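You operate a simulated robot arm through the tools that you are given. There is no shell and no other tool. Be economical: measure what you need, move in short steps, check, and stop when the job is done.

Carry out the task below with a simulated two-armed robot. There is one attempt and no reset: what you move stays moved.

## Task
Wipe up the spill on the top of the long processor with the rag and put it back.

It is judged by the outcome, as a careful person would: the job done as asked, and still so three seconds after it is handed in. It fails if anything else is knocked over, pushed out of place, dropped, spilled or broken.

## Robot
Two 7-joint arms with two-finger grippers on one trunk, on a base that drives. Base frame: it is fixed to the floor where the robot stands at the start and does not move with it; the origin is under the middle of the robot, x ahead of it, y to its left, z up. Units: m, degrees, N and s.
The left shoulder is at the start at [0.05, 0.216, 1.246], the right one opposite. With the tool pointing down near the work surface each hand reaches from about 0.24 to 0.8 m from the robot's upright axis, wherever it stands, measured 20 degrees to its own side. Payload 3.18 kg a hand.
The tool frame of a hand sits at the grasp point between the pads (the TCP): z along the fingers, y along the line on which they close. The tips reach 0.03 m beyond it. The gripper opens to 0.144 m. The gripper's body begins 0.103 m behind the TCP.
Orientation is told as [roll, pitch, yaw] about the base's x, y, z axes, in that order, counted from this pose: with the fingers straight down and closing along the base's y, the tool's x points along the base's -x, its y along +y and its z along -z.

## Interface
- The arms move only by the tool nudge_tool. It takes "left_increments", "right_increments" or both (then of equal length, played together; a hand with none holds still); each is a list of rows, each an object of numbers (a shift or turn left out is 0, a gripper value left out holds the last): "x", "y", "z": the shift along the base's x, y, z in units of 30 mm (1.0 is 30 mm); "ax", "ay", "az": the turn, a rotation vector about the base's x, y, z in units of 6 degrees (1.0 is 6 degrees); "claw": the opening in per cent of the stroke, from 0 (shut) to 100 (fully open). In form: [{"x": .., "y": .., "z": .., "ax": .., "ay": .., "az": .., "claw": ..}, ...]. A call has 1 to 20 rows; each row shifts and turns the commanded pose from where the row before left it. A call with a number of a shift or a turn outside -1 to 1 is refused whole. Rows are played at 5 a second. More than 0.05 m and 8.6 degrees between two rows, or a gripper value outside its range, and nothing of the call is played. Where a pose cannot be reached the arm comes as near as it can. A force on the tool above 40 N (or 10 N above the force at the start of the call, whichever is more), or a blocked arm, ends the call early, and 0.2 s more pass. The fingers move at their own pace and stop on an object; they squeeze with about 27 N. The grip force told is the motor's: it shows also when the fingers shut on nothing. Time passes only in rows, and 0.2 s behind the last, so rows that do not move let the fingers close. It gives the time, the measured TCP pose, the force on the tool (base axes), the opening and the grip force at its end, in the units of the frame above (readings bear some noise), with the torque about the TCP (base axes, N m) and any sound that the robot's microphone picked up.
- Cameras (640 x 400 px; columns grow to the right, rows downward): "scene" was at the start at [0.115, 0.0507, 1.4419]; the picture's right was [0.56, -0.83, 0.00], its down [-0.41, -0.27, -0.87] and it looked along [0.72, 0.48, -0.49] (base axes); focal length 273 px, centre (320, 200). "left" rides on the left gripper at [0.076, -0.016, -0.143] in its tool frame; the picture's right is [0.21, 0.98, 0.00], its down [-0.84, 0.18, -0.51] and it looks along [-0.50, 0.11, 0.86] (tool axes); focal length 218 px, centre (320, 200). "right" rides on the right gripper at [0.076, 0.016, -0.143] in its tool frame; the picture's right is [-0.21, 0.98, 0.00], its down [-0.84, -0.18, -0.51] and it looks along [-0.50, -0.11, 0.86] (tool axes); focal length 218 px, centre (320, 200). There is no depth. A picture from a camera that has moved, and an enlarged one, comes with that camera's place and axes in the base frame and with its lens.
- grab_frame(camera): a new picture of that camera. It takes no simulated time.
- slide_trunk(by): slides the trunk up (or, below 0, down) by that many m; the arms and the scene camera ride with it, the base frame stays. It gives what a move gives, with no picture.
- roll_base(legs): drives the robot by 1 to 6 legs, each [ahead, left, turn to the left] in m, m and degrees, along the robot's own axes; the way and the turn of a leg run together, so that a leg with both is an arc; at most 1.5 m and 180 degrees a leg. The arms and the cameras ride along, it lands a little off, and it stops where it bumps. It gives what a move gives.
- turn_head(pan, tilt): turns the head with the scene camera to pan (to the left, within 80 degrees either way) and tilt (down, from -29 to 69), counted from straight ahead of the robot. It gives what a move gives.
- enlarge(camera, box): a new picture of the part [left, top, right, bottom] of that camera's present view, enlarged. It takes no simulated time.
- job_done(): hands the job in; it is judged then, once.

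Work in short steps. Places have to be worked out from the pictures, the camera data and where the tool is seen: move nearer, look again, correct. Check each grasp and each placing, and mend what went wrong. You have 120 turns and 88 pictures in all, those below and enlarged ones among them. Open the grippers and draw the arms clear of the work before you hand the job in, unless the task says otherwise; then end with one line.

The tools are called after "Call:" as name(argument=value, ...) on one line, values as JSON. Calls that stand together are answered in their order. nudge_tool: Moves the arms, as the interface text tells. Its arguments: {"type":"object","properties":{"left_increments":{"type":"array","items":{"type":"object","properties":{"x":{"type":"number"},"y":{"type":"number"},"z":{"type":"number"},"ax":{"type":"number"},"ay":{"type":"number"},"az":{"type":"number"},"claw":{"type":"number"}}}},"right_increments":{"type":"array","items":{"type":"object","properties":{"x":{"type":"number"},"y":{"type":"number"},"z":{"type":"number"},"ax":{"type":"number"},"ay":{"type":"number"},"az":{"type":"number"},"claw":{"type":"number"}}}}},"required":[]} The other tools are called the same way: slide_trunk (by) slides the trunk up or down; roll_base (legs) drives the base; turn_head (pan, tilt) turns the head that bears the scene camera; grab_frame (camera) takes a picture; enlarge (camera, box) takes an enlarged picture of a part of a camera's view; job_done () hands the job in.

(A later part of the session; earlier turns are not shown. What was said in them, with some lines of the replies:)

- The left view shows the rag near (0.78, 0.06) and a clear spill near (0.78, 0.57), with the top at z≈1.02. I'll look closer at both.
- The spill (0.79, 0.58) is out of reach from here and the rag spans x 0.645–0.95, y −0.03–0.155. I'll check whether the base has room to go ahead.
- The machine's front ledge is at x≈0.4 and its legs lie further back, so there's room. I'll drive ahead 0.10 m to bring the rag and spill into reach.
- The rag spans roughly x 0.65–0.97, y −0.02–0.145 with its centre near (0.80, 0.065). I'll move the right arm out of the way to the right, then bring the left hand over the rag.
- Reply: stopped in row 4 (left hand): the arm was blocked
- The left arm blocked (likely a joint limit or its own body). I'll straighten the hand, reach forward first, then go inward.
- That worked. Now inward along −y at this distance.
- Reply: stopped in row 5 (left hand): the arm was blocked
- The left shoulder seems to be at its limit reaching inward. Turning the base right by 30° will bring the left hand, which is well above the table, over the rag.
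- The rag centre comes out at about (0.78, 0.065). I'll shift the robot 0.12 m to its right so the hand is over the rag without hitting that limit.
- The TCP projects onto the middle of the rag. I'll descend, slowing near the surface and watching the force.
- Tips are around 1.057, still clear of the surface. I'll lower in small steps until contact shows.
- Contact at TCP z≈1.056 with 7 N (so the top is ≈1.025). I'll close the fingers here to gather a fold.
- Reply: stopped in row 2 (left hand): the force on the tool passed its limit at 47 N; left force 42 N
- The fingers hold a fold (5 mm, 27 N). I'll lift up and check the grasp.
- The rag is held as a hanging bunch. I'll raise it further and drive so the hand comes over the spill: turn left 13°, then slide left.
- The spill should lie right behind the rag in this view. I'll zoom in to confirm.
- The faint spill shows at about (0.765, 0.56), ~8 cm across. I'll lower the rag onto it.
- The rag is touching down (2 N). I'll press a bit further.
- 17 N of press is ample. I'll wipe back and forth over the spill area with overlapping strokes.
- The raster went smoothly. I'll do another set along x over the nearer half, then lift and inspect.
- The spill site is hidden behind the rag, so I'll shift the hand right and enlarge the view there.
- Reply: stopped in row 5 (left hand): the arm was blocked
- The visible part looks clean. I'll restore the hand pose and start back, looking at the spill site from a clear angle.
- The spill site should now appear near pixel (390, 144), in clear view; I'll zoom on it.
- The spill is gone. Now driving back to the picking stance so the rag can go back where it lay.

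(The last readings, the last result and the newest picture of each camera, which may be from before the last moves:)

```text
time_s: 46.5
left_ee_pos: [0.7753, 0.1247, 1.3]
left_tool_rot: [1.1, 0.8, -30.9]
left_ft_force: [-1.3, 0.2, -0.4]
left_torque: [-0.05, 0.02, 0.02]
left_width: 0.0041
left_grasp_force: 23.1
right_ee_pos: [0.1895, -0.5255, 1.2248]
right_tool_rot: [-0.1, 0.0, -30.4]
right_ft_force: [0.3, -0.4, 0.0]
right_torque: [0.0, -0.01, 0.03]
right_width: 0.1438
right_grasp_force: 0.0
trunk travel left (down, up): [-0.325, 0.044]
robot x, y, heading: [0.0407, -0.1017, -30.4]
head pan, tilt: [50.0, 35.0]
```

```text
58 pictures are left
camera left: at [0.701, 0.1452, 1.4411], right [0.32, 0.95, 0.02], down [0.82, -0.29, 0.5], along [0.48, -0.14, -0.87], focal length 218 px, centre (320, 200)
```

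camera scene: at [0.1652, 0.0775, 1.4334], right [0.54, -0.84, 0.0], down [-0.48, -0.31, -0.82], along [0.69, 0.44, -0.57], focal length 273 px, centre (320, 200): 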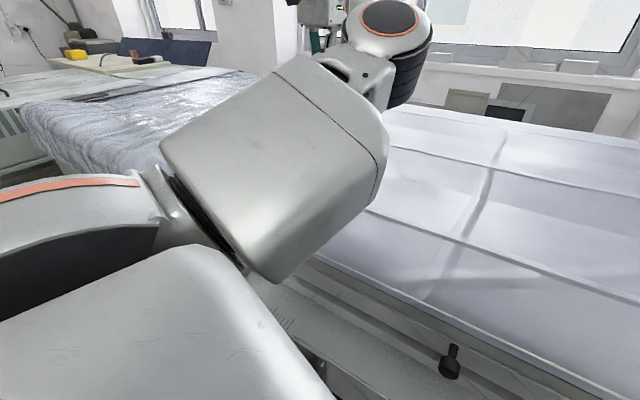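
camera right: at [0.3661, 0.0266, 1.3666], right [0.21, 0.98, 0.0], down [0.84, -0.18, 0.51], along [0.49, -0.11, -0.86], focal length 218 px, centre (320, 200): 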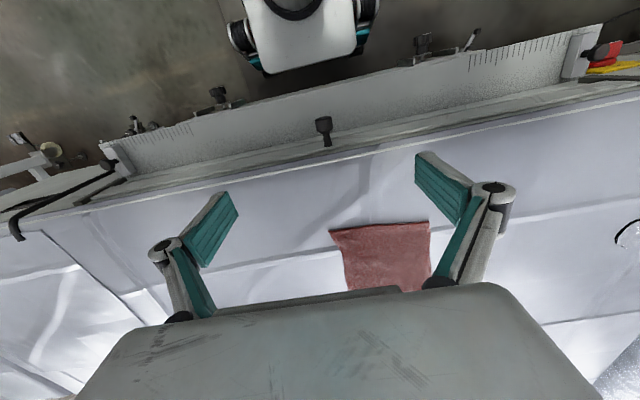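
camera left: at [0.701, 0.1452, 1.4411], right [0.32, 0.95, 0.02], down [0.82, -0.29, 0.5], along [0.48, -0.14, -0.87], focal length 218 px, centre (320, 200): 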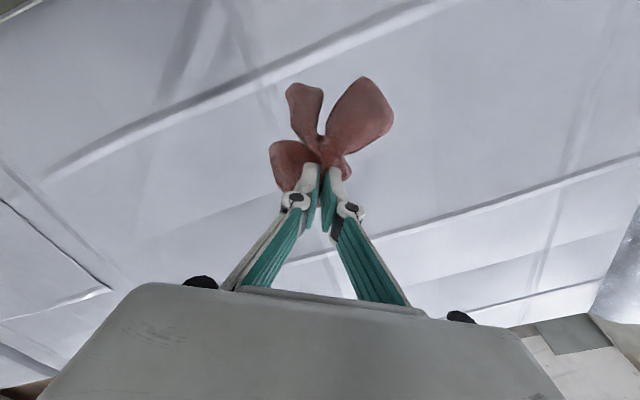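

Hand needs 1 cm forward and 5.5 cm right to be over the original grasp point, then I'll lower.

Call:
nudge_tool(left_increments=[{"x": 0.2, "y": -0.9}, {"x": 0.2, "y": -0.9}, {"z": -1}, {"z": -1}, {"z": -1}, {"z": -1}, {"z": -1}, {"z": -1}, {"z": -0.8}])

Call:
grab_frame(camera="left")

```text
time_s: 48.5
left_ee_pos: [0.788, 0.0717, 1.0945]
left_tool_rot: [1.2, 0.7, -30.8]
left_ft_force: [0.6, 0.5, 1.3]
left_torque: [-0.01, 0.02, 0.0]
left_width: 0.0056
left_grasp_force: 27.4
right_ee_pos: [0.1894, -0.5247, 1.2249]
right_tool_rot: [-0.1, 0.2, -30.3]
right_ft_force: [-0.4, -0.8, -0.1]
right_torque: [0.02, 0.04, 0.02]
right_width: 0.1439
right_grasp_force: 0.1
trunk travel left (down, up): [-0.325, 0.044]
robot x, y, heading: [0.0414, -0.1033, -30.6]
head pan, tilt: [50.0, 35.0]
```

```text
57 pictures are left
camera left: at [0.7135, 0.0917, 1.2367], right [0.32, 0.95, 0.02], down [0.82, -0.29, 0.5], along [0.48, -0.14, -0.87], focal length 218 px, centre (320, 200)
```

left: 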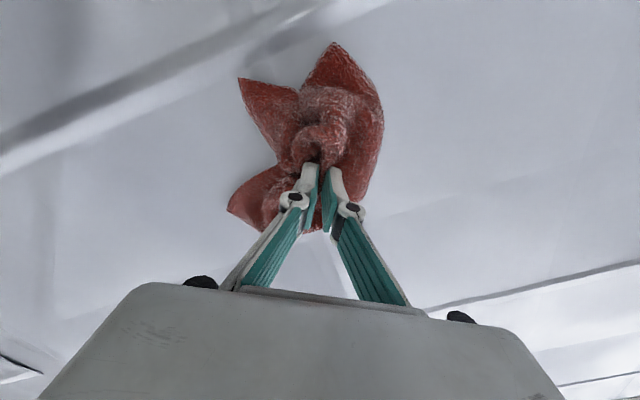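

The cloth is settling on the surface at the original spot. I'll lower slightly and open the fingers, which should also spread it.

Call:
nudge_tool(left_increments=[{"z": -0.4}, {"z": -0.1, "claw": 15}, {"claw": 30}, {"claw": 45, "z": -0.1}, {"claw": 60, "z": -0.1}, {"claw": 60}])

Call:
grab_frame(camera="left")

```text
time_s: 49.9
left_ee_pos: [0.7871, 0.0725, 1.0726]
left_tool_rot: [1.1, 0.8, -31.0]
left_ft_force: [0.2, 0.1, 2.6]
left_torque: [-0.03, 0.03, 0.01]
left_width: 0.0873
left_grasp_force: 0.1
right_ee_pos: [0.1883, -0.5241, 1.2242]
right_tool_rot: [0.0, 0.2, -30.4]
right_ft_force: [-0.2, 0.8, 0.0]
right_torque: [-0.05, -0.01, 0.01]
right_width: 0.144
right_grasp_force: 0.0
trunk travel left (down, up): [-0.325, 0.044]
robot x, y, heading: [0.0408, -0.1034, -30.4]
head pan, tilt: [50.0, 35.0]
```

```text
56 pictures are left
camera left: at [0.7137, 0.0921, 1.215], right [0.32, 0.95, 0.02], down [0.82, -0.29, 0.5], along [0.48, -0.14, -0.87], focal length 218 px, centre (320, 200)
```

left: 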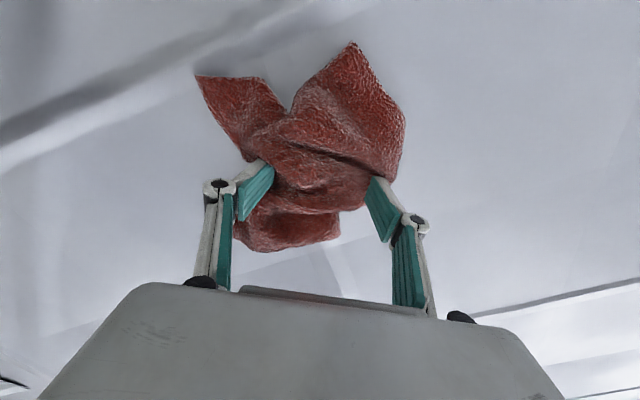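

Released. I'll rise clear and see how it lies.

Call:
nudge_tool(left_increments=[{"z": 0.5}, {"z": 1}, {"z": 1}, {"z": 1}, {"z": 1}, {"z": 1}, {"z": 1}])

Call:
grab_frame(camera="left")

```text
time_s: 51.5
left_ee_pos: [0.7869, 0.072, 1.2708]
left_tool_rot: [1.1, 0.6, -30.9]
left_ft_force: [1.0, -0.2, -0.4]
left_torque: [-0.01, 0.0, -0.01]
left_width: 0.0864
left_grasp_force: 0.0
right_ee_pos: [0.1882, -0.5231, 1.225]
right_tool_rot: [-0.1, 0.1, -30.4]
right_ft_force: [-0.5, 0.7, 0.2]
right_torque: [-0.01, -0.03, -0.01]
right_width: 0.1441
right_grasp_force: 0.0
trunk travel left (down, up): [-0.325, 0.044]
robot x, y, heading: [0.038, -0.0984, -30.3]
head pan, tilt: [50.0, 35.0]
```

```text
55 pictures are left
camera left: at [0.7138, 0.0919, 1.4123], right [0.32, 0.95, 0.02], down [0.82, -0.29, 0.5], along [0.48, -0.14, -0.87], focal length 218 px, centre (320, 200)
```

left: 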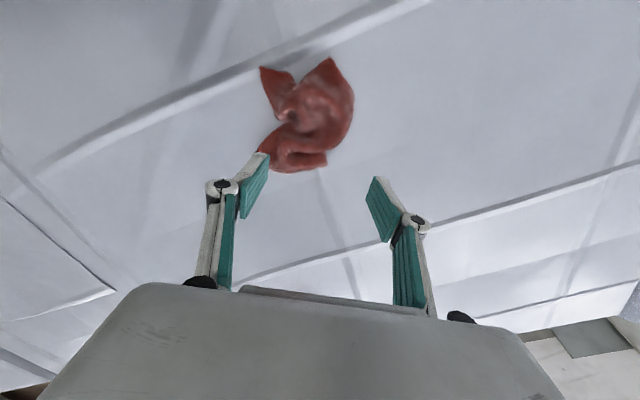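

The rag lies at (0.77, 0.063), within about 2 cm of its original centre. I'll turn the base back to its start stance, raising the hand, and take a final look.

Call:
roll_base(legs=[[0, 0, 30], [-0.04, 0.1, 0]])

Call:
turn_head(pan=10, tilt=42)

Call:
grab_frame(camera="scene")

Call:
grab_frame(camera="left")

```text
time_s: 54.6
left_ee_pos: [0.5567, 0.5273, 1.269]
left_tool_rot: [1.2, 0.8, -0.3]
left_ft_force: [-0.3, 0.7, 0.6]
left_torque: [-0.02, -0.04, -0.03]
left_width: 0.0863
left_grasp_force: 0.1
right_ee_pos: [0.3436, -0.2907, 1.2248]
right_tool_rot: [0.0, 0.0, 0.1]
right_ft_force: [0.0, 0.5, 0.8]
right_torque: [0.0, -0.03, 0.01]
right_width: 0.144
right_grasp_force: 0.1
trunk travel left (down, up): [-0.325, 0.044]
robot x, y, heading: [0.0024, -0.0009, 0.1]
head pan, tilt: [50.0, 35.0]
```

```text
time_s: 55.6
left_ee_pos: [0.5582, 0.5255, 1.2687]
left_tool_rot: [1.1, 0.9, -0.3]
left_ft_force: [-0.8, -0.2, 0.4]
left_torque: [0.03, 0.0, 0.01]
left_width: 0.0865
left_grasp_force: 0.0
right_ee_pos: [0.3434, -0.2915, 1.2247]
right_tool_rot: [0.0, 0.1, 0.0]
right_ft_force: [-0.2, -0.1, -0.2]
right_torque: [0.01, 0.0, -0.03]
right_width: 0.1438
right_grasp_force: 0.0
trunk travel left (down, up): [-0.325, 0.044]
robot x, y, heading: [-0.0021, -0.0023, 0.1]
head pan, tilt: [10.0, 42.0]
```

```text
54 pictures are left
camera scene: at [0.1222, 0.0142, 1.4229], right [0.18, -0.98, 0.0], down [-0.66, -0.12, -0.74], along [0.73, 0.13, -0.67], focal length 273 px, centre (320, 200)
```

scene: 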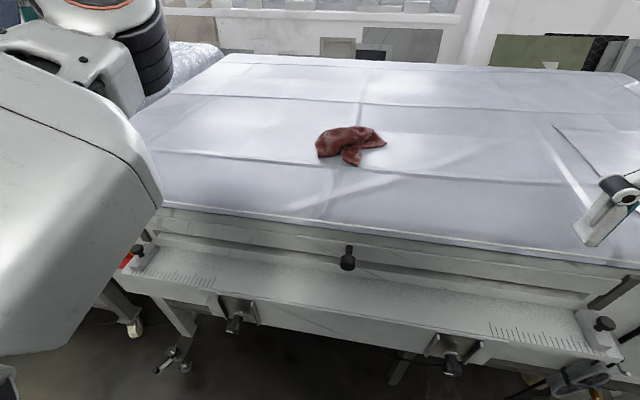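

```text
53 pictures are left
camera left: at [0.483, 0.5062, 1.4116], right [-0.2, 0.98, 0.02], down [0.85, 0.16, 0.5], along [0.49, 0.12, -0.87], focal length 218 px, centre (320, 200)
```

left: 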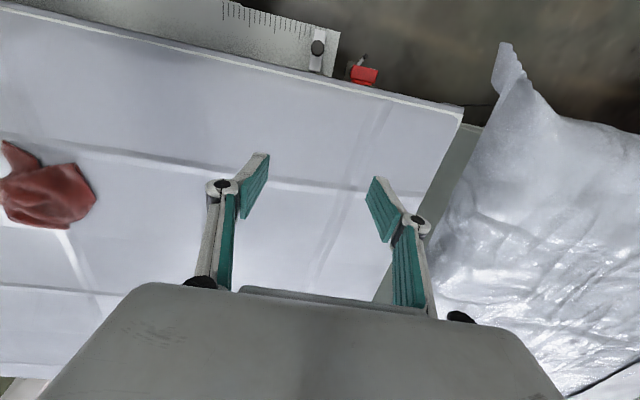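

The rag rests in its place and nothing else moved. One last zoom on the spill site.

Call:
enlarge(camera="left", box=[230, 160, 400, 290])

Call:
nudge_tool(left_increments=[{"z": 0.5, "claw": 100}, {"z": 0.5}, {}])

```text
3.08 times, centred on (315, 225) of left
camera zoom: at [0.483, 0.5062, 1.4116], right [-0.2, 0.98, 0.02], down [0.85, 0.16, 0.5], along [0.49, 0.12, -0.87], focal length 672 px, centre (335, 123)
```

zoom: 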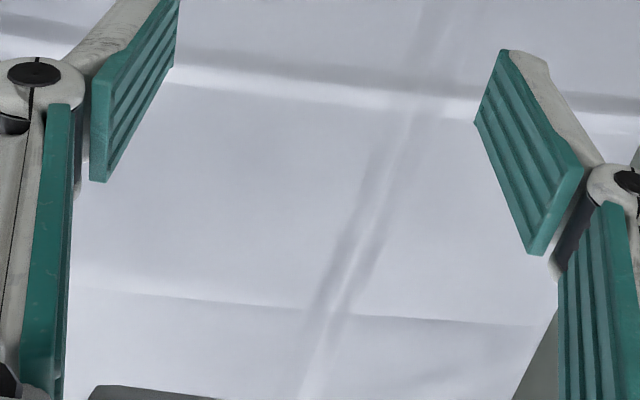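

```text
time_s: 56.4
left_ee_pos: [0.558, 0.5269, 1.2997]
left_tool_rot: [1.0, 0.8, -0.4]
left_ft_force: [0.2, -0.5, -0.2]
left_torque: [0.01, 0.0, -0.05]
left_width: 0.1438
left_grasp_force: 0.0
right_ee_pos: [0.3426, -0.2913, 1.225]
right_tool_rot: [-0.1, 0.2, 0.0]
right_ft_force: [-0.3, -0.1, -0.5]
right_torque: [-0.02, 0.0, -0.02]
right_width: 0.1439
right_grasp_force: 0.1
trunk travel left (down, up): [-0.325, 0.044]
robot x, y, heading: [0.0007, 0.0013, 0.1]
head pan, tilt: [10.0, 42.0]
```

The surface is clean, the rag is back in place, the grippers are open and the arms are clear, so I'm handing the job in.

Call:
job_done()

```text
The job is handed in.
```

I wiped up the spill on the long processor and put the rag back within about 2 cm of where it lay; it's bunched up now rather than spread flat as it was.
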